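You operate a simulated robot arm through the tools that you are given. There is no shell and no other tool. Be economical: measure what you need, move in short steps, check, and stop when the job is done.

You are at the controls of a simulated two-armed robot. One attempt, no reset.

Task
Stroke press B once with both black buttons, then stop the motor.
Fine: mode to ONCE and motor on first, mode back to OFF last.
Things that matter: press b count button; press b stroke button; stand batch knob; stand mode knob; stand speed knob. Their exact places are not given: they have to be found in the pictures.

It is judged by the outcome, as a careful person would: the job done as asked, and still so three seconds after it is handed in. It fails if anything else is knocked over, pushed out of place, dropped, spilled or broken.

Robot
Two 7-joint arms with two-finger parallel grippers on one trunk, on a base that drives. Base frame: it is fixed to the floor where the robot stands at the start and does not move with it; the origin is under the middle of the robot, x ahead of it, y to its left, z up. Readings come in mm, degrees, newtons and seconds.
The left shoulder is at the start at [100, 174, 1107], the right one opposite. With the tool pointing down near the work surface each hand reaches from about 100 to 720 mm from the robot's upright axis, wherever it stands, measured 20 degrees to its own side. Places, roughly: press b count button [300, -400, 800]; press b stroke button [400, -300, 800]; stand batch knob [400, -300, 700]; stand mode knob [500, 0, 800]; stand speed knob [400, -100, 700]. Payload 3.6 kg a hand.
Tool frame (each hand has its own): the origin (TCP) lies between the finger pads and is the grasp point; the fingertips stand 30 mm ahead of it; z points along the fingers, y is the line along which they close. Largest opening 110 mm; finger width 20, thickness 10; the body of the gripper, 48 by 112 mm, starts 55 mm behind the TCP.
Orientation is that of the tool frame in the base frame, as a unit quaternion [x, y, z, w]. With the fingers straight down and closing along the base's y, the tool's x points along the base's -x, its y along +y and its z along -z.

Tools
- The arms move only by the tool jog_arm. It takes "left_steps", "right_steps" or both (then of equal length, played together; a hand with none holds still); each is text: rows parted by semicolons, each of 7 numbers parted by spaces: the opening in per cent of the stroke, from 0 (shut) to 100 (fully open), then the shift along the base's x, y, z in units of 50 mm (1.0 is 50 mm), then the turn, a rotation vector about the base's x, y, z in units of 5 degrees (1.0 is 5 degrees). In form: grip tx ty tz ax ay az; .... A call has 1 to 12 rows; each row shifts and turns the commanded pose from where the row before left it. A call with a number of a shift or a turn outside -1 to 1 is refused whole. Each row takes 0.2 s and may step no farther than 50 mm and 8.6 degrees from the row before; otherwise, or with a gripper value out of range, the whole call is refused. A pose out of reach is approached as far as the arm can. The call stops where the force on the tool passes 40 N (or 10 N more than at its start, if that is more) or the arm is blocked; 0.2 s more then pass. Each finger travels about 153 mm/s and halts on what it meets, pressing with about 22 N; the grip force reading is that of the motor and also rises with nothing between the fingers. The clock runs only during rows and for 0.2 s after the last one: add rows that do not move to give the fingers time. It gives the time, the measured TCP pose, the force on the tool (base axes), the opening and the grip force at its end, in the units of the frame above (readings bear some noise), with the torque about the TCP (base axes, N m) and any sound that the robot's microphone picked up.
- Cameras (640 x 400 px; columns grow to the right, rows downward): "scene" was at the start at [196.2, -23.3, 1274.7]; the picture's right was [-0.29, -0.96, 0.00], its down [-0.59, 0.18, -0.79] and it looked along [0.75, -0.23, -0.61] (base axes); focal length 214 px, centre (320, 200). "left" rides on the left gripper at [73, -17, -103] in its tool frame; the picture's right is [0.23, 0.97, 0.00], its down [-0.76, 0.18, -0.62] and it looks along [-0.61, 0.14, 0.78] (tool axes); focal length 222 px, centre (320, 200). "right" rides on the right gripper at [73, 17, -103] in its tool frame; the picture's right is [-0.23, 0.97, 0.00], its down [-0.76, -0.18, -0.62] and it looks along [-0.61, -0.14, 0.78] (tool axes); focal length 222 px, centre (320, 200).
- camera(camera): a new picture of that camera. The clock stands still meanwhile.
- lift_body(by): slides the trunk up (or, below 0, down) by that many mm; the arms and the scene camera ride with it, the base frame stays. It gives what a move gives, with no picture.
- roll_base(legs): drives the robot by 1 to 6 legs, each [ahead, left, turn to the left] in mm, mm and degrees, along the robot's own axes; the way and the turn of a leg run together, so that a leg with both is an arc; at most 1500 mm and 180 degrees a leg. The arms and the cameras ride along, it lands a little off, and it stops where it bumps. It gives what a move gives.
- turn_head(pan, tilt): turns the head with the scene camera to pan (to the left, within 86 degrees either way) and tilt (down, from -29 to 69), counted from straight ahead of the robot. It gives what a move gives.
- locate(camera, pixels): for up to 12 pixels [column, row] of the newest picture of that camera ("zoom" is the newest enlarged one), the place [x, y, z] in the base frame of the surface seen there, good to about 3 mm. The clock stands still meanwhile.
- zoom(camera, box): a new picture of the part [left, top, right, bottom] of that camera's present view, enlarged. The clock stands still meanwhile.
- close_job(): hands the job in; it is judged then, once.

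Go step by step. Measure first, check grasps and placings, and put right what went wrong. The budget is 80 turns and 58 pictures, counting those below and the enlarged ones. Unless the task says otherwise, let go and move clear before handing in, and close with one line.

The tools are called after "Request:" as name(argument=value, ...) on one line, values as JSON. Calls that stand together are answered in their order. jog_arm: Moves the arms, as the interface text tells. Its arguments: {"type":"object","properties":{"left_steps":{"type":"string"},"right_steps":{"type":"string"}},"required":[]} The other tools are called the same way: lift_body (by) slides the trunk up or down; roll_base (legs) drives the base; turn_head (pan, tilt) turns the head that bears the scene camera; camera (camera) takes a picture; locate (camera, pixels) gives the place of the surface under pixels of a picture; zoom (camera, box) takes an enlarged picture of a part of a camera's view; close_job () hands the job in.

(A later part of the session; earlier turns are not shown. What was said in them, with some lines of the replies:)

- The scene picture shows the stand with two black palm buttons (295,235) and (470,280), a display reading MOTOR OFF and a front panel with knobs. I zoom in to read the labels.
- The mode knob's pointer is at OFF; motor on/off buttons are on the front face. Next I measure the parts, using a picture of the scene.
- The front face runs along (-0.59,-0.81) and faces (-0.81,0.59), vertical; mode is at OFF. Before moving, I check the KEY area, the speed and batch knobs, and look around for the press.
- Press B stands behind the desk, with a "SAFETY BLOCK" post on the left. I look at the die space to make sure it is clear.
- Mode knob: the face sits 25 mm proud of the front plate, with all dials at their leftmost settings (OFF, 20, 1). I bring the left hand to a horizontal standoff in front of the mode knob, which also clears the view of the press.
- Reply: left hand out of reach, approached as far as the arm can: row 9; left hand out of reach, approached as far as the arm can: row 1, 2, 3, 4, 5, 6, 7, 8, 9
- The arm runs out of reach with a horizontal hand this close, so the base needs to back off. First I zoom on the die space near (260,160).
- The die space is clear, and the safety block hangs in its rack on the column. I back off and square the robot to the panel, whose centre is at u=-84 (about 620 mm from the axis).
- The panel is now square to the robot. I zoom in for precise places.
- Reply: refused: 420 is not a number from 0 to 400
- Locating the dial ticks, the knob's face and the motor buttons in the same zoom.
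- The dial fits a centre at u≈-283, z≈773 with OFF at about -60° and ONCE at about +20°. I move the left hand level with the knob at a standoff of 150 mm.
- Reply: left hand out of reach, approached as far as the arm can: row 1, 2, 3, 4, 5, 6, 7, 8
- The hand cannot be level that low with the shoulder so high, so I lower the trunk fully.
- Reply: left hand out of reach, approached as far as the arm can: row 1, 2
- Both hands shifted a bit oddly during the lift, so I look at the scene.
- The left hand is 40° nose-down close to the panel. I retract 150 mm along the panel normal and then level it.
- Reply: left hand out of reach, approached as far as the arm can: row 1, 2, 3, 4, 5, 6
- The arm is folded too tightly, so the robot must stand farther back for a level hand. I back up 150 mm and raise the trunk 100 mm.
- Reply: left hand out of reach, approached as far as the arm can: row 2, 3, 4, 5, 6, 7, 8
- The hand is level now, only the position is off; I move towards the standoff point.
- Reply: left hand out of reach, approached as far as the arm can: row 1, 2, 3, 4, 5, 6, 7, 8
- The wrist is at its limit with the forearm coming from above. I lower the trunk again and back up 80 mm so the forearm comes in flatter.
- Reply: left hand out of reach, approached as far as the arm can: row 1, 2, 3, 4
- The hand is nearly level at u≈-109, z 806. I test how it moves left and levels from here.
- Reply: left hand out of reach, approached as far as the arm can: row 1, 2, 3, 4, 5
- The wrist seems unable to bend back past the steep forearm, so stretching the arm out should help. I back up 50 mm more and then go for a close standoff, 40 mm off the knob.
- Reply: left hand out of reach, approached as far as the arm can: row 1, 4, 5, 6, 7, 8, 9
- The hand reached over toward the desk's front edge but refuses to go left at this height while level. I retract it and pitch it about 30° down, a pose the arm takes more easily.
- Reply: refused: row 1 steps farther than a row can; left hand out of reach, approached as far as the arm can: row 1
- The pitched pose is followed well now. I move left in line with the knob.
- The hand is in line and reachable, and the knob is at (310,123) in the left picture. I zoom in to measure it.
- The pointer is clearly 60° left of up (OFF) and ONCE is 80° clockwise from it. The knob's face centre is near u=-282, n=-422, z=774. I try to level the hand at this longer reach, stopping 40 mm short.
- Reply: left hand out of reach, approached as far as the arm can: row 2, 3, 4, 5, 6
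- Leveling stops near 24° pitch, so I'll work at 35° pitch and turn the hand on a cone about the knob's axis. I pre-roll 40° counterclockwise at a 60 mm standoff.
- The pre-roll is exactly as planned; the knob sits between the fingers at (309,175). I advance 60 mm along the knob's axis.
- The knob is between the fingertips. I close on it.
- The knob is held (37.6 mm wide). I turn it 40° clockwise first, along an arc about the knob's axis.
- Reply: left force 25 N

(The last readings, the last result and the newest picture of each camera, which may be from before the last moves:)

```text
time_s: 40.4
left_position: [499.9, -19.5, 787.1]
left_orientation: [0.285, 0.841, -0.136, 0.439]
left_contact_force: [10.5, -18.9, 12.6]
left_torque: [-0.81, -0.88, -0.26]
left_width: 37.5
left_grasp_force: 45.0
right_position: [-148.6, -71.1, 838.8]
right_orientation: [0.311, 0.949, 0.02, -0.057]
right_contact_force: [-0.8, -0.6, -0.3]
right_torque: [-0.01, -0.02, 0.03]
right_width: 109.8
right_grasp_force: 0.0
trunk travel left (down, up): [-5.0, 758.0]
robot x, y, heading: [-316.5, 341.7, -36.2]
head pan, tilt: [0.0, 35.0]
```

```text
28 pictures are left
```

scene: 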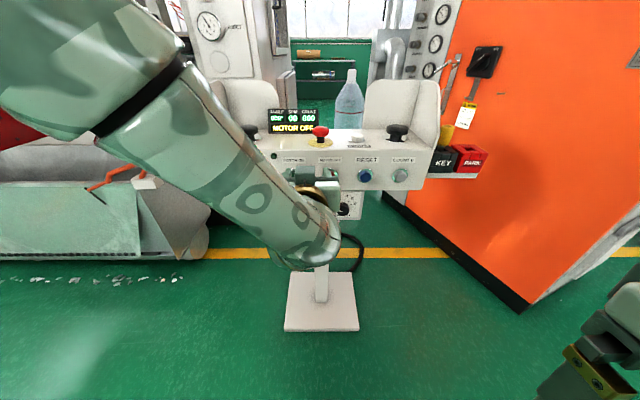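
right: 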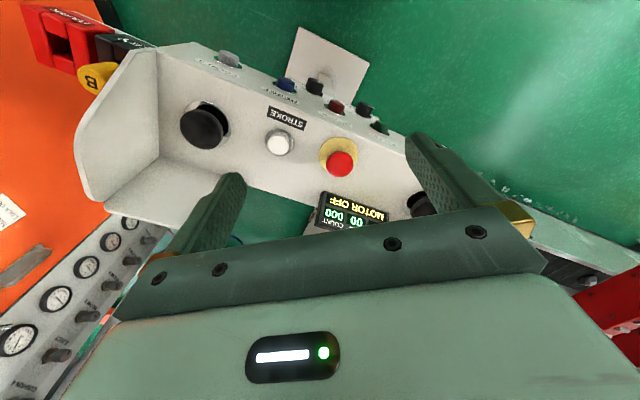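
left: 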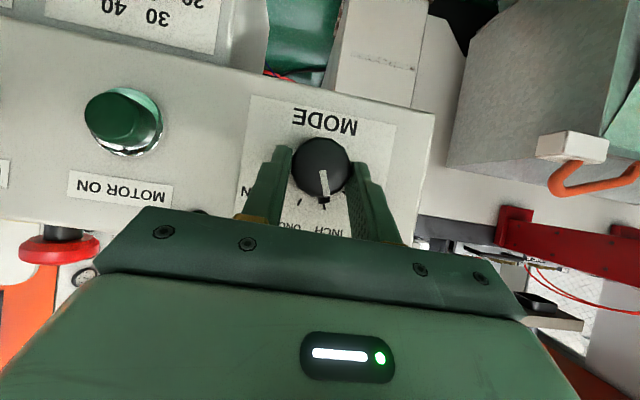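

The knob followed to INCH. I turn the second 40°, easing the side load (+u, +z).

Request:
jog_arm(left_steps="20 -0.0103 -0.0242 0.002 0.806 -0.593 0;20 -0.0103 -0.0242 0.002 0.806 -0.593 0;20 -0.0103 -0.0242 0.002 0.806 -0.593 0;20 -0.0103 -0.0242 0 0.806 -0.593 0;20 -0.0103 -0.0242 0 0.806 -0.593 0;20 -0.0103 -0.0242 -0.002 0.806 -0.593 0;20 -0.0103 -0.0242 -0.002 0.806 -0.593 0;20 -0.0103 -0.0242 -0.004 0.806 -0.593 0")

Request:
camera(camera="left")

```text
time_s: 42.2
left_position: [494.2, -26.0, 784.5]
left_orientation: [0.415, 0.741, 0.163, 0.501]
left_contact_force: [-30.1, 13.8, -10.8]
left_torque: [0.14, 0.5, -0.03]
left_width: 37.4
left_grasp_force: 44.8
right_position: [-148.9, -68.4, 838.8]
right_orientation: [0.31, 0.949, 0.019, -0.057]
right_contact_force: [-0.3, -1.0, 0.6]
right_torque: [0.0, 0.02, 0.03]
right_width: 109.9
right_grasp_force: 0.1
trunk travel left (down, up): [-5.0, 758.0]
robot x, y, heading: [-310.2, 338.6, -36.1]
head pan, tilt: [0.0, 35.0]
```

```text
27 pictures are left
```

left: 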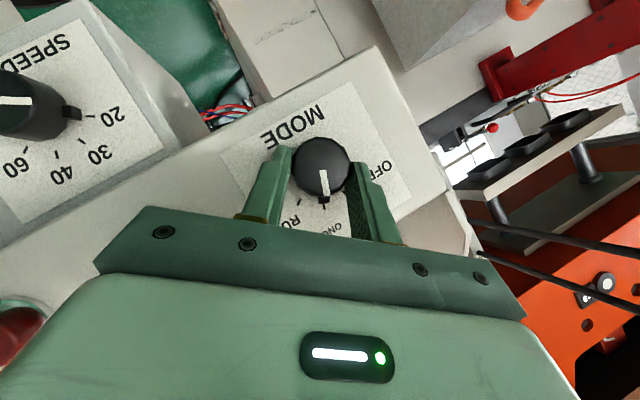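

The pointer is now at ONCE. I open and back away along the axis.

Request:
jog_arm(left_steps="60 0 0 0 0 0 0;60 0 0 0 0 0 0;60 -0.4 0.3 0 0 0 0;60 -0.4 0.3 0 0 0 0;60 -0.4 0.3 0 0 0 0")

Request:
camera(camera="left")

```text
time_s: 43.4
left_position: [435.5, 16.7, 787.6]
left_orientation: [0.415, 0.74, 0.16, 0.505]
left_contact_force: [0.3, 0.5, 0.2]
left_torque: [0.0, -0.01, -0.01]
left_width: 66.1
left_grasp_force: 0.1
right_position: [-147.3, -69.4, 839.8]
right_orientation: [0.31, 0.949, 0.018, -0.057]
right_contact_force: [0.1, 0.0, -0.9]
right_torque: [-0.06, -0.01, 0.01]
right_width: 110.0
right_grasp_force: 0.0
trunk travel left (down, up): [-5.0, 758.0]
robot x, y, heading: [-314.8, 334.8, -36.1]
head pan, tilt: [0.0, 35.0]
```

```text
26 pictures are left
```

left: 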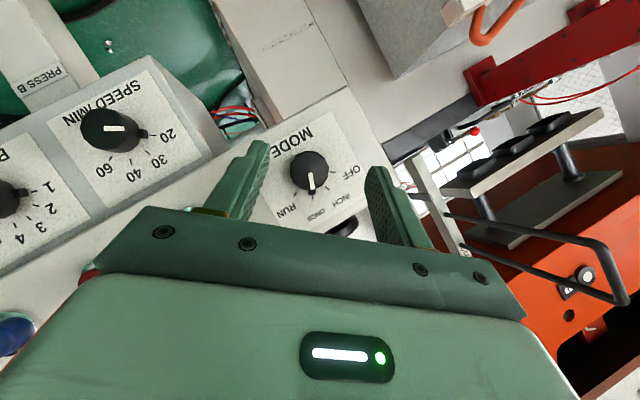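

The knob stays at ONCE. Next is MOTOR ON: I roll the left hand back, shut the fingers and stand 30 mm in front of the green button.

Request:
zoom(camera="left", box=[250, 110, 378, 230])

Request:
jog_arm(left_steps="0 -0.105 -0.275 -0.027 -0.806 0.593 0;0 -0.105 -0.275 -0.027 -0.806 0.593 0;0 -0.105 -0.275 -0.027 -0.806 0.593 0;0 -0.105 -0.275 -0.027 -0.806 0.593 0;0 -0.105 -0.275 -0.027 -0.806 0.593 0;0 -0.105 -0.275 -0.027 -0.806 0.593 0;0 -0.105 -0.275 -0.027 -0.806 0.593 0;0 -0.105 -0.275 -0.027 -0.806 0.593 0")

Request:
camera(camera="left")

```text
3.33 times, centred on (314, 170) of left
```

zoom: 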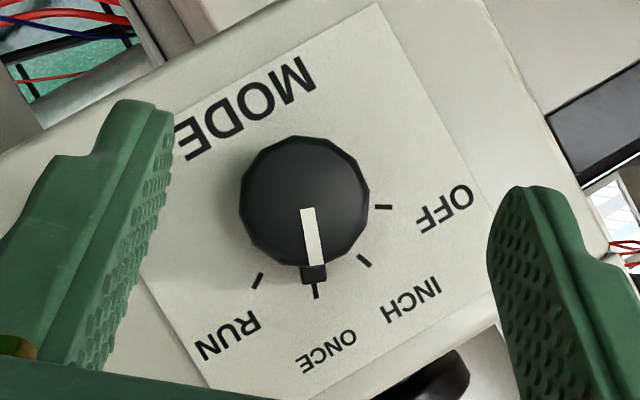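

```text
time_s: 45.2
left_position: [394.0, -93.7, 775.9]
left_orientation: [0.283, 0.842, -0.137, 0.438]
left_contact_force: [-0.3, 1.3, 1.0]
left_torque: [0.0, -0.01, -0.01]
left_width: 0.3
left_grasp_force: 22.5
right_position: [-147.8, -69.6, 838.7]
right_orientation: [0.31, 0.949, 0.019, -0.057]
right_contact_force: [-0.5, 0.2, -0.9]
right_torque: [-0.01, -0.01, -0.03]
right_width: 109.9
right_grasp_force: 0.0
trunk travel left (down, up): [-5.0, 758.0]
robot x, y, heading: [-317.3, 338.6, -36.3]
head pan, tilt: [0.0, 35.0]
```

```text
24 pictures are left
```

left: 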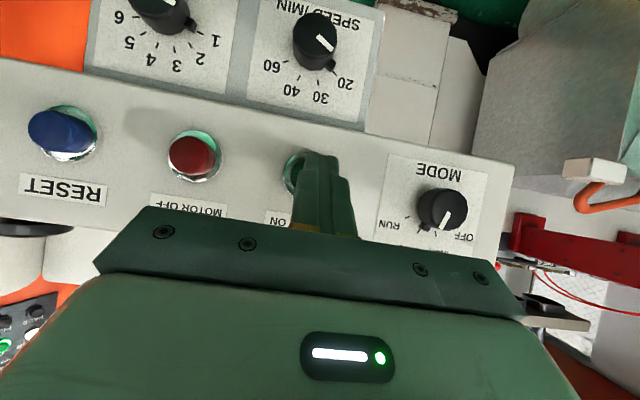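

ONCE is confirmed. I measure the green button's rim and the red button before pressing.

Request:
locate(camera="left", pixels=[[190, 157], [203, 137], [209, 175], [174, 140], [288, 172], [298, 152], [296, 192], [58, 131], [440, 210]])

```text
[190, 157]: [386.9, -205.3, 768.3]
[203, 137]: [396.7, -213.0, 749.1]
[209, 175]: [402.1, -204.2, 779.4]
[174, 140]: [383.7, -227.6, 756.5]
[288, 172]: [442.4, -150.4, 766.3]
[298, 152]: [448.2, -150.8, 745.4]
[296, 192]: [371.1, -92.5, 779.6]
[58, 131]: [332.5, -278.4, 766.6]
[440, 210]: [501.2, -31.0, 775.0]
```

ON's centre is at u≈-155 (the tip is at -158). I press with short steps.

Request:
jog_arm(left_steps="0 0.125 -0.167 0 0 0 0;0 0.161 -0.119 0 0 0 0;0 0.129 -0.095 0 0 0 0;0 0.064 -0.047 0 0 0 0;0 0.064 -0.047 0 0 0 0;0 0.064 -0.047 0 0 0 0")

Request:
zoom(camera="scene", box=[220, 80, 420, 205])

```text
time_s: 46.6
left_position: [422.5, -117.6, 775.7]
left_orientation: [0.284, 0.843, -0.136, 0.436]
left_contact_force: [-23.6, 21.7, -3.6]
left_torque: [0.52, 0.15, 0.09]
left_width: 0.1
left_grasp_force: 21.7
right_position: [-149.5, -67.7, 839.6]
right_orientation: [0.31, 0.949, 0.018, -0.056]
right_contact_force: [0.3, -0.9, 0.0]
right_torque: [-0.02, 0.04, 0.03]
right_width: 109.9
right_grasp_force: 0.1
trunk travel left (down, up): [-5.0, 758.0]
robot x, y, heading: [-310.5, 341.2, -36.5]
head pan, tilt: [0.0, 35.0]
heard: click
```

```text
3.20 times, centred on (320, 142) of scene
```

zoom: 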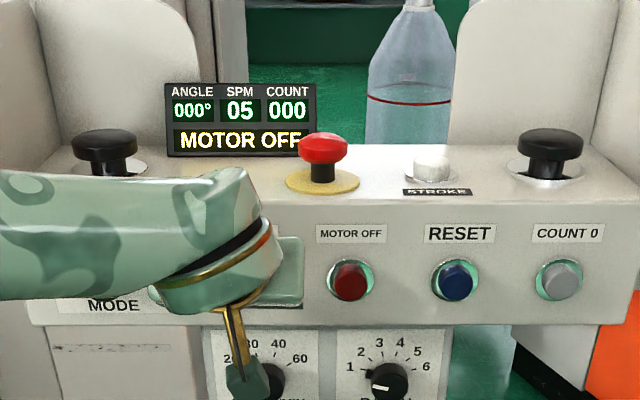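

Click heard and SPM rises (05), so the motor is starting. I retract the left hand, raise the trunk and look at the desk for the palm presses.

Request:
jog_arm(left_steps="0 -0.5 0.37 0 0 0 0;0 -0.6 0.44 0 0 0 0;0 -0.6 0.44 0 0 0 0;0 -0.6 0.44 0 0 0 0;0 -0.6 0.44 0.3 0.3 0.4 0;0 -0.3 0.22 0.6 0.593 0.806 0;0 -0.2 0.2 0.6 0.593 0.806 0;0 0 0.1 0.6 0.593 0.806 0")

Request:
lift_body(by=220)

Request:
camera(camera="scene")

```text
time_s: 48.4
left_position: [254.7, 11.1, 879.7]
left_orientation: [0.303, 0.899, -0.093, 0.303]
left_contact_force: [0.3, 0.2, -0.3]
left_torque: [-0.01, 0.02, 0.04]
left_width: 0.1
left_grasp_force: 22.3
right_position: [-148.4, -69.7, 838.4]
right_orientation: [0.31, 0.949, 0.018, -0.057]
right_contact_force: [0.4, -1.1, -0.4]
right_torque: [-0.02, 0.0, -0.03]
right_width: 110.3
right_grasp_force: 0.0
trunk travel left (down, up): [-5.0, 758.0]
robot x, y, heading: [-314.6, 336.5, -36.5]
head pan, tilt: [0.0, 35.0]
```

```text
time_s: 50.8
left_position: [254.2, 12.5, 1100.8]
left_orientation: [0.303, 0.899, -0.093, 0.303]
left_contact_force: [0.0, 0.3, 0.6]
left_torque: [0.04, -0.02, 0.02]
left_width: 0.1
left_grasp_force: 21.5
right_position: [-147.1, -70.1, 1058.6]
right_orientation: [0.31, 0.949, 0.019, -0.058]
right_contact_force: [-0.1, -0.8, -0.5]
right_torque: [0.0, 0.02, -0.03]
right_width: 110.2
right_grasp_force: 0.0
trunk travel left (down, up): [-225.0, 538.0]
robot x, y, heading: [-314.0, 338.0, -36.3]
head pan, tilt: [0.0, 35.0]
```

```text
22 pictures are left
```

scene: 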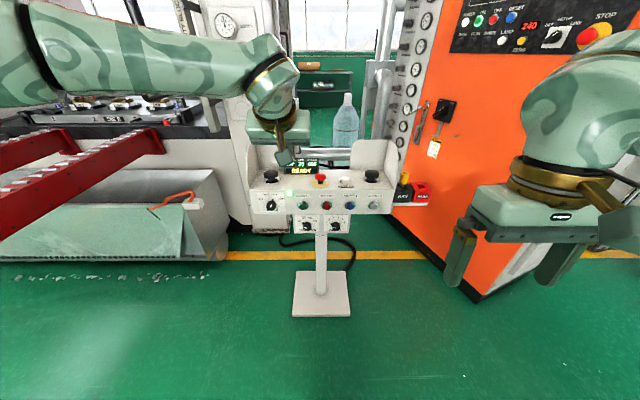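

The display reads READY. I measure the cheek heights and palm buttons with a zoom.

Request:
zoom(camera="scene", box=[240, 130, 410, 220])

Request:
locate(camera="zoom", pixels=[[115, 158], [115, 172], [495, 155], [495, 170], [30, 80], [22, 150], [480, 50], [580, 60], [590, 140], [260, 110], [445, 60], [300, 165]])

```text
3.76 times, centred on (325, 175) of scene
```

zoom: 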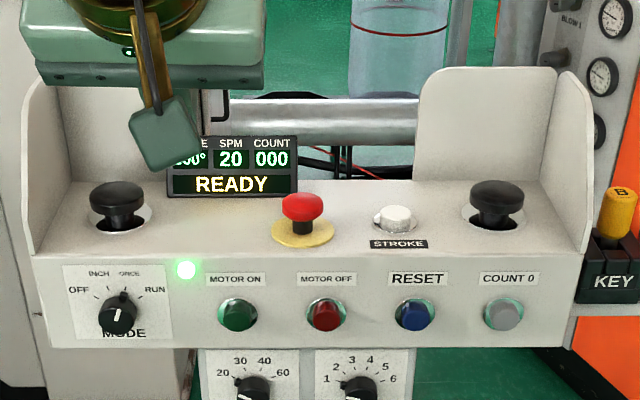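

```text
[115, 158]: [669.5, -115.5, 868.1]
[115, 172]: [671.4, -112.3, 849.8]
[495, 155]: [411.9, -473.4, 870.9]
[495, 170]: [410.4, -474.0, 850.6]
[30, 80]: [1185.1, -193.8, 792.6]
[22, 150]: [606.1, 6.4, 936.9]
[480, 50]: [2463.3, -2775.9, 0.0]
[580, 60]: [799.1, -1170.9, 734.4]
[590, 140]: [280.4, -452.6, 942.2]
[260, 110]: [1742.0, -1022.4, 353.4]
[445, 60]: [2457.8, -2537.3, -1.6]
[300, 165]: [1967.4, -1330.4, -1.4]
```

Request:
locate(camera="zoom", pixels=[[117, 190], [92, 195], [143, 195], [117, 210], [497, 190], [470, 195], [525, 195], [28, 110], [50, 78], [430, 75], [550, 75], [588, 150]])

```text
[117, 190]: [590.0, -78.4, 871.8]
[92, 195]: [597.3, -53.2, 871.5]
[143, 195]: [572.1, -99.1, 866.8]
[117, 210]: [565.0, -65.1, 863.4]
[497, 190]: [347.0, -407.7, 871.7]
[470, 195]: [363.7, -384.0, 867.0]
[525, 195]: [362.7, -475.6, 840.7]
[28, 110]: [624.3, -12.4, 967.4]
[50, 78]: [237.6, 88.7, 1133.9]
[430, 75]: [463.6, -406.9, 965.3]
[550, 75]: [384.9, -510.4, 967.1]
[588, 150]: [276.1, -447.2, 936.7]
```

Palms: left at u≈-285, n≈-517, right at u≈118, n≈-517, tops at z 872, with cheeks at u=-362 and +198. I point both hands down with shut fingers, then drive 380 mm forward.

Request:
jog_arm(left_steps="0 -0.1 0.443 -0.125 0.55 0.746 0;0 -0.1 0.443 -0.125 0.55 0.746 0;0 -0.1 0.443 -0.125 0.55 0.746 0;0 -0.1 0.443 -0.125 0.55 0.746 0;0 -0.1 0.443 -0.125 0.55 0.746 0;0 -0.1 0.443 -0.125 0.55 0.746 0;0 -0.1 0.443 -0.125 0.55 0.746 0;0 -0.1 0.443 -0.125 0.55 0.746 0", right_steps="0 0.32 -0.142 0 -0.1025 -0.139 0;0 0.32 -0.142 0 -0.1025 -0.139 0;0 0.32 -0.142 0 -0.1025 -0.139 0;0 0.32 -0.142 0 -0.1025 -0.139 0;0 0.32 -0.142 0 -0.1025 -0.139 0;0 0.32 -0.142 0 -0.1025 -0.139 0;0 0.32 -0.142 0 -0.1025 -0.139 0;0 0.32 -0.142 0 -0.1025 -0.139 0")

Request:
roll_base(legs=[[380, 0, 0]])

Request:
camera(camera="scene")

```text
time_s: 52.5
left_position: [214.1, 188.0, 1051.1]
left_orientation: [0.321, 0.947, 0.004, 0.0]
left_contact_force: [-0.3, 0.7, 0.3]
left_torque: [0.01, -0.01, 0.01]
left_width: 0.0
left_grasp_force: 22.1
right_position: [-19.8, -125.9, 1059.2]
right_orientation: [0.312, 0.95, 0.0, 0.001]
right_contact_force: [0.2, 0.0, -0.4]
right_torque: [-0.01, 0.04, -0.04]
right_width: 0.1
right_grasp_force: 22.1
trunk travel left (down, up): [-225.0, 538.0]
robot x, y, heading: [-311.4, 336.9, -36.1]
head pan, tilt: [0.0, 35.0]
```

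```text
time_s: 55.0
left_position: [519.6, -40.5, 1051.2]
left_orientation: [0.322, 0.947, 0.003, 0.001]
left_contact_force: [1.3, -0.3, -0.4]
left_torque: [0.0, 0.04, -0.01]
left_width: 0.0
left_grasp_force: 22.3
right_position: [283.6, -352.6, 1059.4]
right_orientation: [0.313, 0.95, 0.0, 0.0]
right_contact_force: [-0.1, 0.1, -1.0]
right_torque: [-0.03, 0.03, -0.04]
right_width: 0.2
right_grasp_force: 21.9
trunk travel left (down, up): [-225.0, 538.0]
robot x, y, heading: [-9.7, 112.3, -36.6]
head pan, tilt: [0.0, 35.0]
```

```text
20 pictures are left
```

scene: 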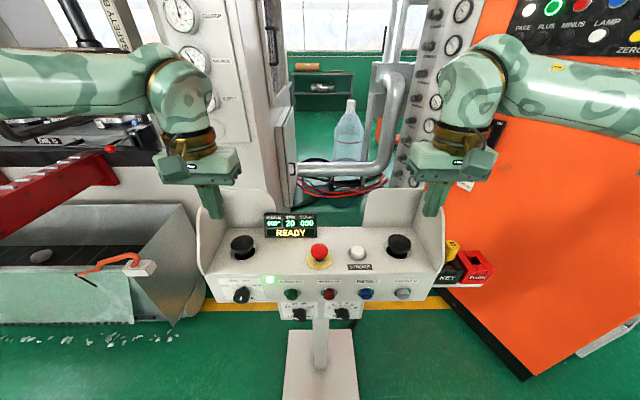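

Both hands are above the front edge and READY still shows. I re-measure the two palm tops from here.

Request:
zoom(camera="scene", box=[225, 220, 273, 250])

Request:
locate(camera="scene", pixels=[[241, 241], [231, 241], [252, 241], [241, 237], [398, 240], [388, 241], [409, 241], [398, 236]])

Request:
zoom(camera="scene", box=[374, 220, 422, 250])

```text
13.33 times, centred on (249, 235) of scene
```

zoom: 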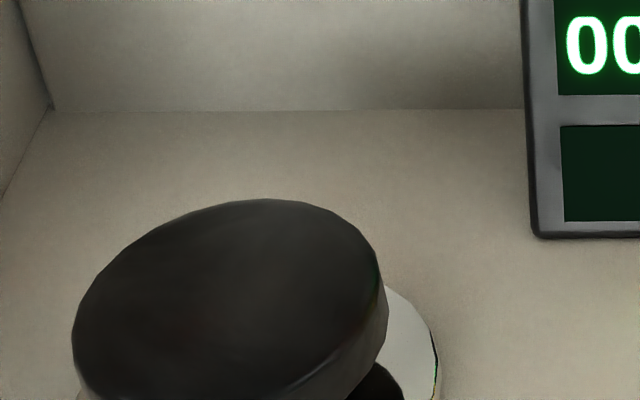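

```text
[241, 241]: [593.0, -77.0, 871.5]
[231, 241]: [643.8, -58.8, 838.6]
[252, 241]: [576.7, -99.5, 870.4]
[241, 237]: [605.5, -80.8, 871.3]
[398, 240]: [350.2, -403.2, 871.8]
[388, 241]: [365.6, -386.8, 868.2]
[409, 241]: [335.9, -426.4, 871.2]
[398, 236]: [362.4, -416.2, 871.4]
```

```text
13.33 times, centred on (398, 235) of scene
```

zoom: 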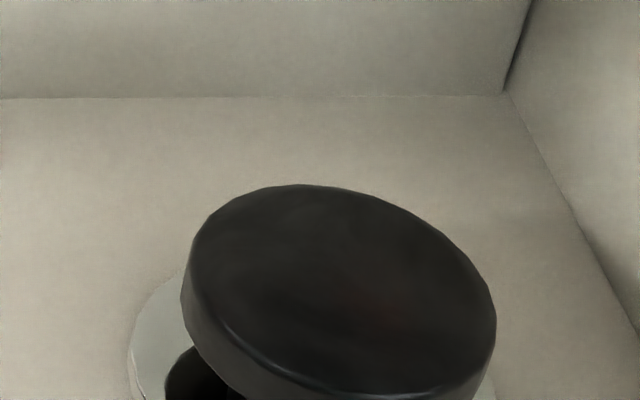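

I place both hands 13 mm above the palms: left (585,-78), right (345,-401), horizontal first and then down.

Request:
jog_arm(left_steps="0 0.654 -0.375 0 0 0 0;0 0.654 -0.375 0 0 0 0;0 0 0 -0.907 0 0 0;0 0 0 -0.907 0 0 0;0 0 0 -0.907 0 0 0;0 0 0 0 0 0 0", right_steps="0 0.614 -0.484 0 0 0 0;0 0.614 -0.484 0 0 0 0;0 0 0 -0.963 0 0 0;0 0 0 -0.963 0 0 0;0 0 0 -0.963 0 0 0;0 0 0 0 0 0 0")

Request:
camera(camera="scene")

Request:
camera(camera="left")

Request:
camera(camera="right")

```text
time_s: 56.4
left_position: [576.3, -73.5, 915.3]
left_orientation: [0.322, 0.947, 0.003, 0.003]
left_contact_force: [0.5, -0.2, 0.6]
left_torque: [0.0, -0.02, -0.02]
left_width: 0.0
left_grasp_force: 21.9
left hand out of reach, approached as far as the arm can: row 2
right_position: [335.9, -393.5, 915.7]
right_orientation: [0.313, 0.95, 0.0, 0.001]
right_contact_force: [-0.7, -0.2, 0.3]
right_torque: [-0.04, -0.02, 0.04]
right_width: 0.0
right_grasp_force: 22.0
right hand out of reach, approached as far as the arm can: row 2
trunk travel left (down, up): [-225.0, 538.0]
robot x, y, heading: [-6.6, 113.6, -36.5]
head pan, tilt: [0.0, 35.0]
```

```text
17 pictures are left
```

scene: 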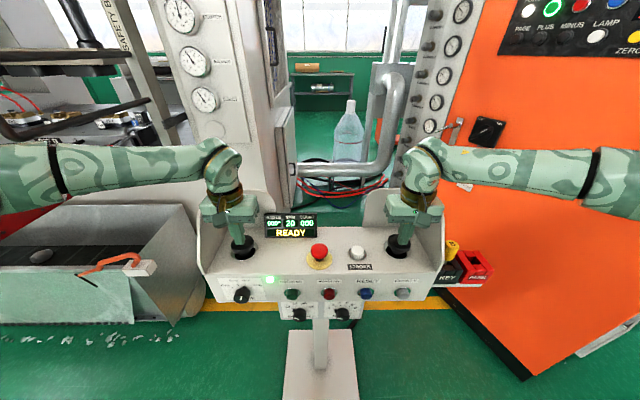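

```text
16 pictures are left
```

left: 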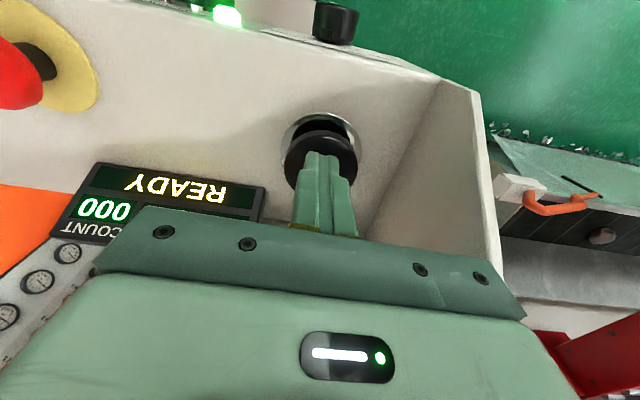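

```text
15 pictures are left
```

right: 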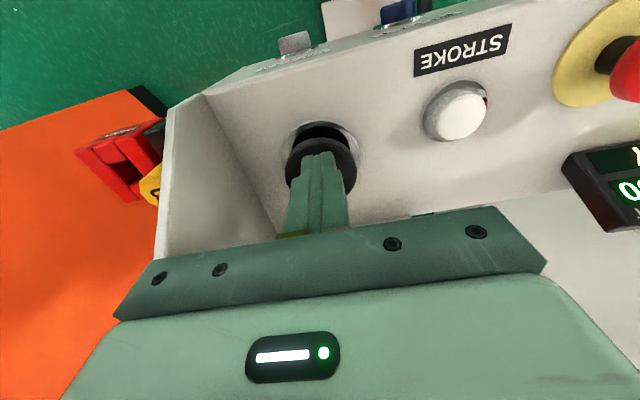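

Both fingertips are over their palm buttons (within the discs). I press both down together and hold.

Request:
jog_arm(left_steps="0 0 0 -0.12 0 0 0;0 0 0 -0.12 0 0 0;0 0 0 -0.08 0 0 0;0 0 0 -0.08 0 0 0;0 0 0 -0.08 0 0 0;0 0 0 0 0 0 0;0 0 0 0 0 0 0;0 0 0 0 0 0 0;0 0 0 0 0 0 0;0 0 0 0 0 0 0;0 0 0 0 0 0 0", right_steps="0 0 0 -0.12 0 0 0;0 0 0 -0.12 0 0 0;0 0 0 -0.08 0 0 0;0 0 0 -0.08 0 0 0;0 0 0 -0.08 0 0 0;0 0 0 0 0 0 0;0 0 0 0 0 0 0;0 0 0 0 0 0 0;0 0 0 0 0 0 0;0 0 0 0 0 0 0;0 0 0 0 0 0 0")

Request:
zoom(camera="scene", box=[190, 180, 350, 280])

```text
time_s: 58.5
left_position: [575.3, -74.0, 896.4]
left_orientation: [0.322, 0.947, 0.001, 0.006]
left_contact_force: [-1.8, 5.9, 17.0]
left_torque: [0.24, 0.17, 0.0]
left_width: 0.0
left_grasp_force: 22.0
right_position: [335.6, -394.0, 896.3]
right_orientation: [0.313, 0.95, -0.001, 0.006]
right_contact_force: [-4.8, -0.3, 14.2]
right_torque: [-0.04, 0.14, -0.11]
right_width: 0.1
right_grasp_force: 22.4
trunk travel left (down, up): [-225.0, 538.0]
robot x, y, heading: [-8.1, 111.8, -36.2]
head pan, tilt: [0.0, 35.0]
heard: click, click
stopped in row 10 (left hand): the force on the tool passed its limit at 40 N (the readings are from after the stop); the commanded pose is now the measured one
```

```text
4.00 times, centred on (270, 230) of scene
```

zoom: 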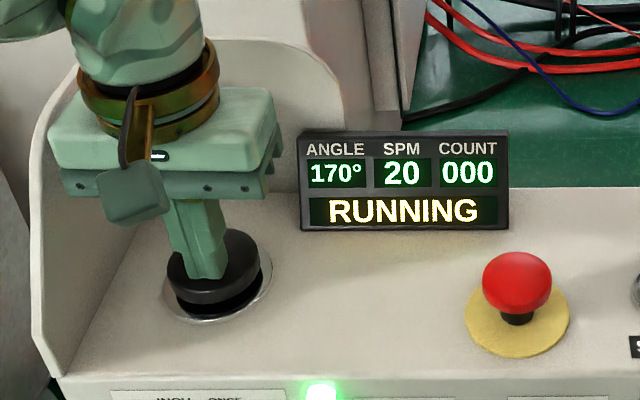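

The press is RUNNING at 170°. I keep both held slightly deeper through the rest of the stroke.

Request:
jog_arm(left_steps="0 0 0 -0.04 0 0 0;0 0 0 0 0 0 0;0 0 0 0 0 0 0;0 0 0 0 0 0 0;0 0 0 0 0 0 0;0 0 0 0 0 0 0;0 0 0 0 0 0 0;0 0 0 0 0 0 0;0 0 0 0 0 0 0", right_steps="0 0 0 -0.04 0 0 0;0 0 0 0 0 0 0;0 0 0 0 0 0 0;0 0 0 0 0 0 0;0 0 0 0 0 0 0;0 0 0 0 0 0 0;0 0 0 0 0 0 0;0 0 0 0 0 0 0;0 0 0 0 0 0 0")

Request:
zoom(camera="scene", box=[190, 180, 350, 280])

```text
time_s: 60.5
left_position: [575.2, -72.8, 895.4]
left_orientation: [0.322, 0.947, 0.001, 0.008]
left_contact_force: [3.1, 0.1, 38.5]
left_torque: [0.18, 0.11, -0.06]
left_width: 0.3
left_grasp_force: 22.1
right_position: [335.0, -394.2, 895.8]
right_orientation: [0.313, 0.95, -0.001, 0.008]
right_contact_force: [6.8, -9.1, 31.6]
right_torque: [-0.29, -0.17, 0.05]
right_width: 0.1
right_grasp_force: 22.2
trunk travel left (down, up): [-225.0, 538.0]
robot x, y, heading: [-6.3, 111.8, -36.6]
head pan, tilt: [0.0, 35.0]
```

```text
4.00 times, centred on (270, 230) of scene
```

zoom: 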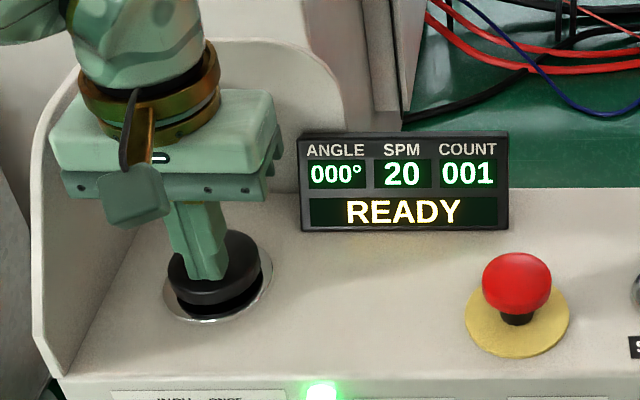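

COUNT 001 and READY: exactly one stroke. I lift both hands off, retract them and drive back for the front panel.

Request:
jog_arm(left_steps="0 0 0 0.6 0 0 0;0 0 0 0.9 0 0 0;0 0 0 0.9 0 0 0;0 0 0 0.7 0 0 0;0 -0.55 0.35 0 0 0 0;0 -0.55 0.35 0 0 0 0", right_steps="0 0 0 0.6 0 0 0;0 0 0 0.9 0 0 0;0 0 0 0.9 0 0 0;0 0 0 0.7 0 0 0;0 -0.55 0.4 0 0 0 0;0 -0.55 0.4 0 0 0 0")

Request:
roll_base(legs=[[-380, 0, 0.3]])

Request:
lift_body(by=-220)

```text
time_s: 61.9
left_position: [522.1, -40.0, 1045.2]
left_orientation: [0.322, 0.947, 0.002, 0.005]
left_contact_force: [-0.2, -0.5, -0.3]
left_torque: [-0.04, -0.02, -0.06]
left_width: 0.1
left_grasp_force: 21.9
right_position: [280.0, -354.5, 1045.8]
right_orientation: [0.313, 0.95, 0.0, 0.003]
right_contact_force: [0.6, -0.7, 1.4]
right_torque: [0.01, 0.01, -0.03]
right_width: 0.0
right_grasp_force: 21.8
trunk travel left (down, up): [-225.0, 538.0]
robot x, y, heading: [-8.1, 109.9, -36.5]
head pan, tilt: [0.0, 35.0]
```

```text
time_s: 64.3
left_position: [218.2, 189.8, 1045.6]
left_orientation: [0.317, 0.948, 0.002, 0.004]
left_contact_force: [0.2, 0.9, 0.3]
left_torque: [-0.05, 0.03, -0.02]
left_width: 0.0
left_grasp_force: 22.1
right_position: [-21.5, -128.1, 1045.1]
right_orientation: [0.308, 0.951, 0.0, 0.003]
right_contact_force: [-0.2, -0.3, 0.4]
right_torque: [-0.03, 0.0, 0.0]
right_width: 0.1
right_grasp_force: 22.4
trunk travel left (down, up): [-225.0, 538.0]
robot x, y, heading: [-312.9, 336.9, -35.9]
head pan, tilt: [0.0, 35.0]
```

```text
time_s: 66.6
left_position: [217.6, 189.6, 826.4]
left_orientation: [0.317, 0.948, 0.001, 0.004]
left_contact_force: [-0.6, 0.0, -0.5]
left_torque: [0.03, -0.02, 0.0]
left_width: 0.0
left_grasp_force: 21.7
right_position: [-20.7, -126.8, 825.5]
right_orientation: [0.308, 0.951, 0.0, 0.003]
right_contact_force: [0.0, 0.0, -0.1]
right_torque: [0.01, -0.02, 0.0]
right_width: 0.0
right_grasp_force: 22.1
trunk travel left (down, up): [-5.0, 758.0]
robot x, y, heading: [-316.1, 339.0, -35.9]
head pan, tilt: [0.0, 35.0]
```

I now bring the left hand to 30 mm in front of the red MOTOR OFF button, pitching it back to 35°.

Request:
jog_arm(left_steps="0 0.3 -0.6 0.1 0 0 0;0 0.3 -0.6 0.1 0 0 0;0 0.3 -0.6 0.1 -0.652 -0.887 0;0 0.3 -0.6 0 -0.652 -0.887 0;0 0.3 -0.6 0 -0.652 -0.887 0;0 0.2 -0.6 0 -0.652 -0.887 0;0 0.2 -0.6 -0.1 -0.652 -0.887 0;0 0.1 -0.6 -0.1 -0.652 -0.887 0;0 0.1 -0.6 -0.2 -0.652 -0.887 0;0 0.1 -0.6 -0.2 -0.652 -0.887 0;0 0.1 -0.6 -0.3 -0.652 -0.887 0;0 0.1 -0.57 -0.38 -0.652 -0.887 0")

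Request:
camera(camera="left")

```text
time_s: 69.2
left_position: [338.2, -167.8, 777.3]
left_orientation: [0.279, 0.84, -0.14, 0.444]
left_contact_force: [0.5, -0.1, 0.0]
left_torque: [0.0, 0.07, 0.02]
left_width: 0.1
left_grasp_force: 21.7
right_position: [-19.8, -128.3, 824.8]
right_orientation: [0.309, 0.951, 0.0, 0.003]
right_contact_force: [0.2, 0.8, 0.4]
right_torque: [0.03, 0.01, -0.02]
right_width: 0.0
right_grasp_force: 22.3
trunk travel left (down, up): [-5.0, 758.0]
robot x, y, heading: [-314.0, 335.5, -35.7]
head pan, tilt: [0.0, 35.0]
```

```text
12 pictures are left
```

left: 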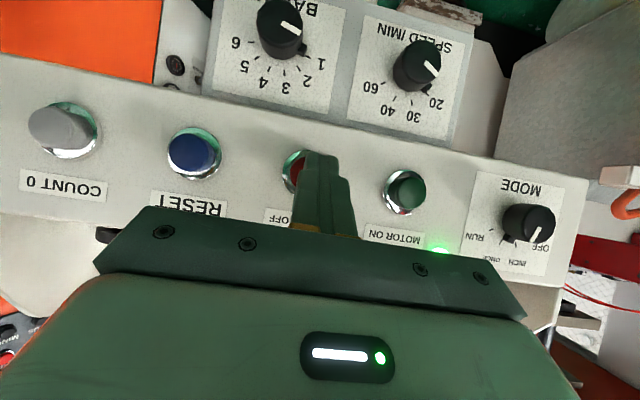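

The view matches the earlier one with the green button. I press MOTOR OFF the same way.

Request:
jog_arm(left_steps="0 0.141 -0.147 0 0 0 0;0 0.161 -0.119 0 0 0 0;0 0.129 -0.095 0 0 0 0;0 0.064 -0.047 0 0 0 0;0 0.064 -0.047 0 0 0 0;0 0.064 -0.047 0 0 0 0")

Request:
zoom(camera="scene", box=[220, 80, 420, 205])

```text
time_s: 70.6
left_position: [366.8, -191.8, 774.8]
left_orientation: [0.279, 0.841, -0.139, 0.443]
left_contact_force: [-19.4, 22.3, -2.4]
left_torque: [0.43, 0.06, 0.12]
left_width: 0.1
left_grasp_force: 21.9
right_position: [-21.8, -126.8, 827.1]
right_orientation: [0.308, 0.951, -0.002, 0.005]
right_contact_force: [-0.1, 0.1, -0.1]
right_torque: [0.0, -0.01, -0.03]
right_width: 0.0
right_grasp_force: 22.3
trunk travel left (down, up): [-5.0, 758.0]
robot x, y, heading: [-314.5, 334.8, -36.0]
head pan, tilt: [0.0, 35.0]
heard: click
```

```text
3.20 times, centred on (320, 142) of scene
```

zoom: 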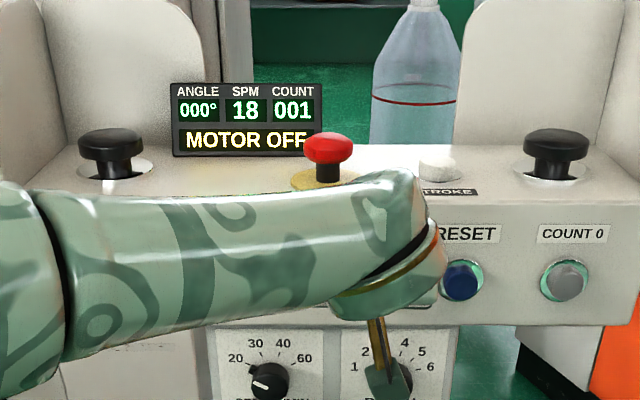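

MOTOR OFF shows and SPM is falling. I retract and go back to the mode knob, rolled 40° clockwise with fingers open.

Request:
jog_arm(left_steps="0 -0.483 0.358 0 0 0 0;30 -0.483 0.358 0 0 0 0;60 0.2925 0.4315 0.025 0.806 -0.593 0;60 0.2925 0.4315 0.025 0.806 -0.593 0;60 0.2925 0.4315 0.025 0.806 -0.593 0;60 0.2925 0.4315 0.025 0.806 -0.593 0;60 0.2925 0.4315 0.025 0.806 -0.593 0;60 0.2925 0.4315 0.025 0.806 -0.593 0;60 0.2925 0.4315 0.025 0.806 -0.593 0;60 0.2925 0.4315 0.025 0.806 -0.593 0")

Request:
camera(camera="left")

```text
time_s: 72.8
left_position: [439.1, 16.3, 786.1]
left_orientation: [0.414, 0.737, 0.158, 0.51]
left_contact_force: [0.6, -0.5, 0.0]
left_torque: [0.03, 0.0, 0.01]
left_width: 66.0
left_grasp_force: 0.0
right_position: [-20.0, -128.2, 824.8]
right_orientation: [0.308, 0.951, 0.001, 0.002]
right_contact_force: [-1.0, -0.2, -0.6]
right_torque: [0.0, -0.01, -0.01]
right_width: 0.0
right_grasp_force: 22.1
trunk travel left (down, up): [-5.0, 758.0]
robot x, y, heading: [-314.5, 334.0, -35.7]
head pan, tilt: [0.0, 35.0]
```

```text
10 pictures are left
```

left: 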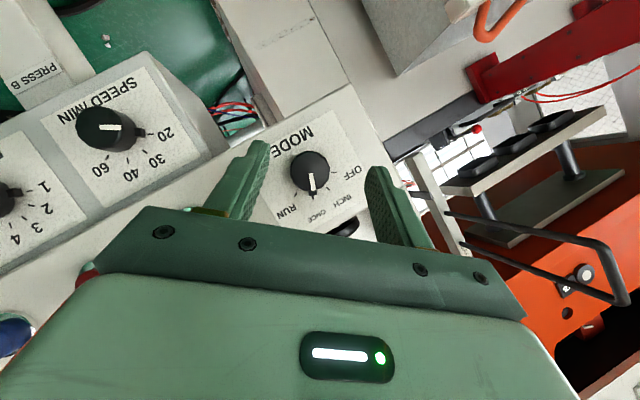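

The view is the same as at release. I advance 69 mm along the axis and grip the knob.

Request:
jog_arm(left_steps="60 0.278 -0.2045 0 0 0 0;60 0.278 -0.2045 0 0 0 0;60 0.278 -0.2045 0 0 0 0;60 0.278 -0.2045 0 0 0 0;20 0 0 0 0 0 0;20 0 0 0 0 0 0")

```text
time_s: 74.2
left_position: [494.1, -25.7, 784.7]
left_orientation: [0.415, 0.738, 0.157, 0.508]
left_contact_force: [-0.5, -0.2, -3.8]
left_torque: [0.02, 0.09, -0.11]
left_width: 37.6
left_grasp_force: 45.2
right_position: [-19.7, -128.5, 824.6]
right_orientation: [0.308, 0.952, 0.0, 0.003]
right_contact_force: [-0.2, -0.5, 0.0]
right_torque: [-0.01, -0.01, 0.01]
right_width: 0.2
right_grasp_force: 21.7
trunk travel left (down, up): [-5.0, 758.0]
robot x, y, heading: [-316.1, 340.4, -35.8]
head pan, tilt: [0.0, 35.0]
```

A well-centred grip with little side force. I turn 40° counterclockwise, then another 40°.

Request:
jog_arm(left_steps="20 0.0122 0.0165 0.012 -0.806 0.593 0;20 0.0122 0.0165 0.010 -0.806 0.593 0;20 0.0122 0.0165 0.009 -0.806 0.593 0;20 0.0122 0.0165 0.008 -0.806 0.593 0;20 0.0122 0.0165 0.006 -0.806 0.593 0;20 0.0122 0.0165 0.005 -0.806 0.593 0;20 0.0122 0.0165 0.003 -0.806 0.593 0;20 0.0122 0.0165 0.002 -0.806 0.593 0")

Request:
jog_arm(left_steps="20 0.0122 0.0165 -0.002 -0.806 0.593 0;20 0.0122 0.0165 -0.003 -0.806 0.593 0;20 0.0122 0.0165 -0.005 -0.806 0.593 0;20 0.0122 0.0165 -0.006 -0.806 0.593 0;20 0.0122 0.0165 -0.008 -0.806 0.593 0;20 0.0122 0.0165 -0.009 -0.806 0.593 0;20 0.0122 0.0165 -0.01 -0.806 0.593 0;20 0.0122 0.0165 -0.012 -0.806 0.593 0")

Request:
camera(camera="left")

```text
time_s: 76.0
left_position: [499.9, -18.4, 786.9]
left_orientation: [0.279, 0.84, -0.14, 0.444]
left_contact_force: [-8.9, 7.1, -4.7]
left_torque: [0.39, 0.5, 0.05]
left_width: 37.2
left_grasp_force: 44.6
right_position: [-19.9, -127.5, 825.1]
right_orientation: [0.308, 0.951, 0.0, 0.003]
right_contact_force: [-0.4, -0.9, 0.2]
right_torque: [-0.03, 0.02, 0.02]
right_width: 0.0
right_grasp_force: 21.8
trunk travel left (down, up): [-5.0, 758.0]
robot x, y, heading: [-315.7, 339.7, -35.6]
head pan, tilt: [0.0, 35.0]
```

```text
time_s: 77.8
left_position: [504.4, -12.5, 783.8]
left_orientation: [0.11, 0.841, -0.419, 0.324]
left_contact_force: [-7.1, 14.4, -7.2]
left_torque: [0.54, 0.17, 0.03]
left_width: 37.3
left_grasp_force: 44.9
right_position: [-21.1, -126.6, 824.7]
right_orientation: [0.307, 0.952, -0.001, 0.002]
right_contact_force: [0.0, -0.2, 0.5]
right_torque: [-0.03, -0.04, -0.02]
right_width: 0.1
right_grasp_force: 21.8
trunk travel left (down, up): [-5.0, 758.0]
robot x, y, heading: [-315.0, 337.4, -35.8]
head pan, tilt: [0.0, 35.0]
```

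```text
9 pictures are left
```

left: 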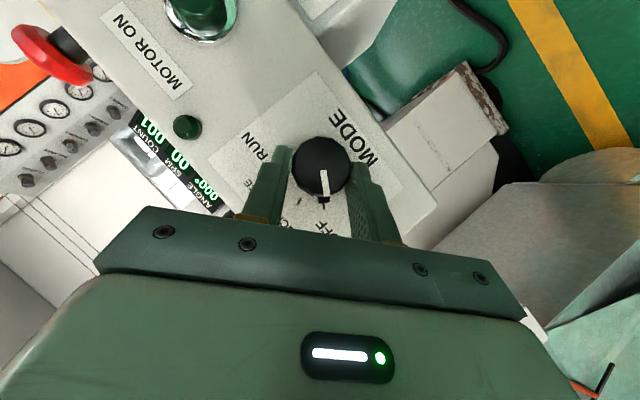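

The knob is back at the OFF side and the lamp is out. I release, back away and check.

Request:
jog_arm(left_steps="60 0 0 0 0 0 0;60 0 0 0 0 0 0;60 -0.4 0.3 0 0 0 0;60 -0.4 0.3 0 0 0 0;60 -0.4 0.3 0 0 0 0;60 -0.4 0.3 0 0 0 0")

Request:
zoom(camera="left", box=[240, 100, 400, 230])

Request:
camera(camera="scene")

Request:
zoom(camera="scene", box=[220, 80, 420, 205])

```text
time_s: 79.2
left_position: [424.6, 47.3, 785.4]
left_orientation: [0.112, 0.841, -0.419, 0.325]
left_contact_force: [0.5, 0.2, -0.4]
left_torque: [-0.01, 0.02, -0.05]
left_width: 66.0
left_grasp_force: 0.0
right_position: [-20.6, -128.4, 825.5]
right_orientation: [0.308, 0.951, 0.0, 0.003]
right_contact_force: [-0.3, 0.5, 0.1]
right_torque: [0.03, -0.01, -0.03]
right_width: 0.0
right_grasp_force: 21.6
trunk travel left (down, up): [-5.0, 758.0]
robot x, y, heading: [-313.2, 335.9, -35.9]
head pan, tilt: [0.0, 35.0]
```

```text
3.08 times, centred on (320, 165) of left
```

zoom: 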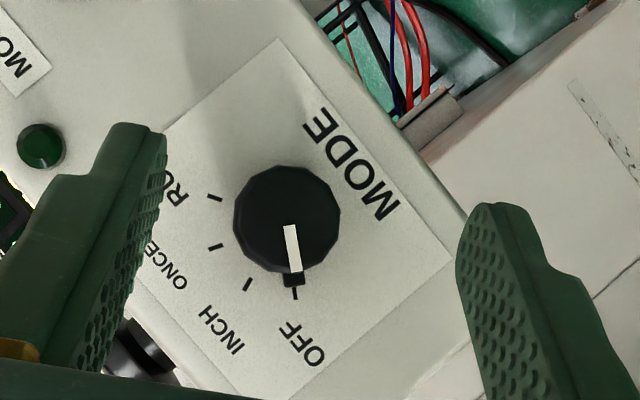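

```text
7 pictures are left
```

scene: 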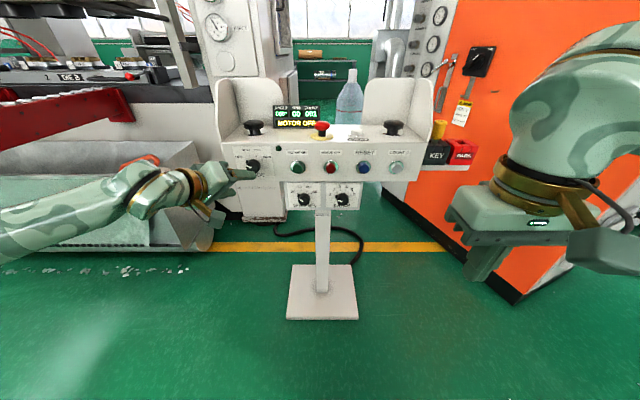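

```text
3.20 times, centred on (320, 142) of scene
```

zoom: 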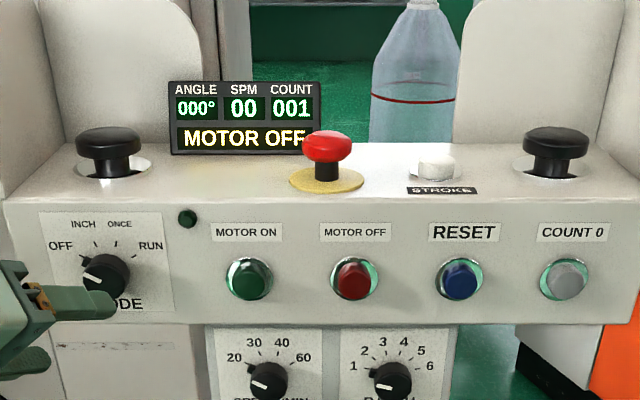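

The mode pointer is on OFF, the display reads MOTOR OFF, SPM 00, COUNT 001, angle 000°, and the speed and batch knobs are untouched. Both hands are clear, so I hand in.

Request:
close_job()

```text
The job is handed in.
```

Press B made one stroke with both black buttons (COUNT 001). The motor is stopped, the mode knob is back at OFF, and I moved nothing else.
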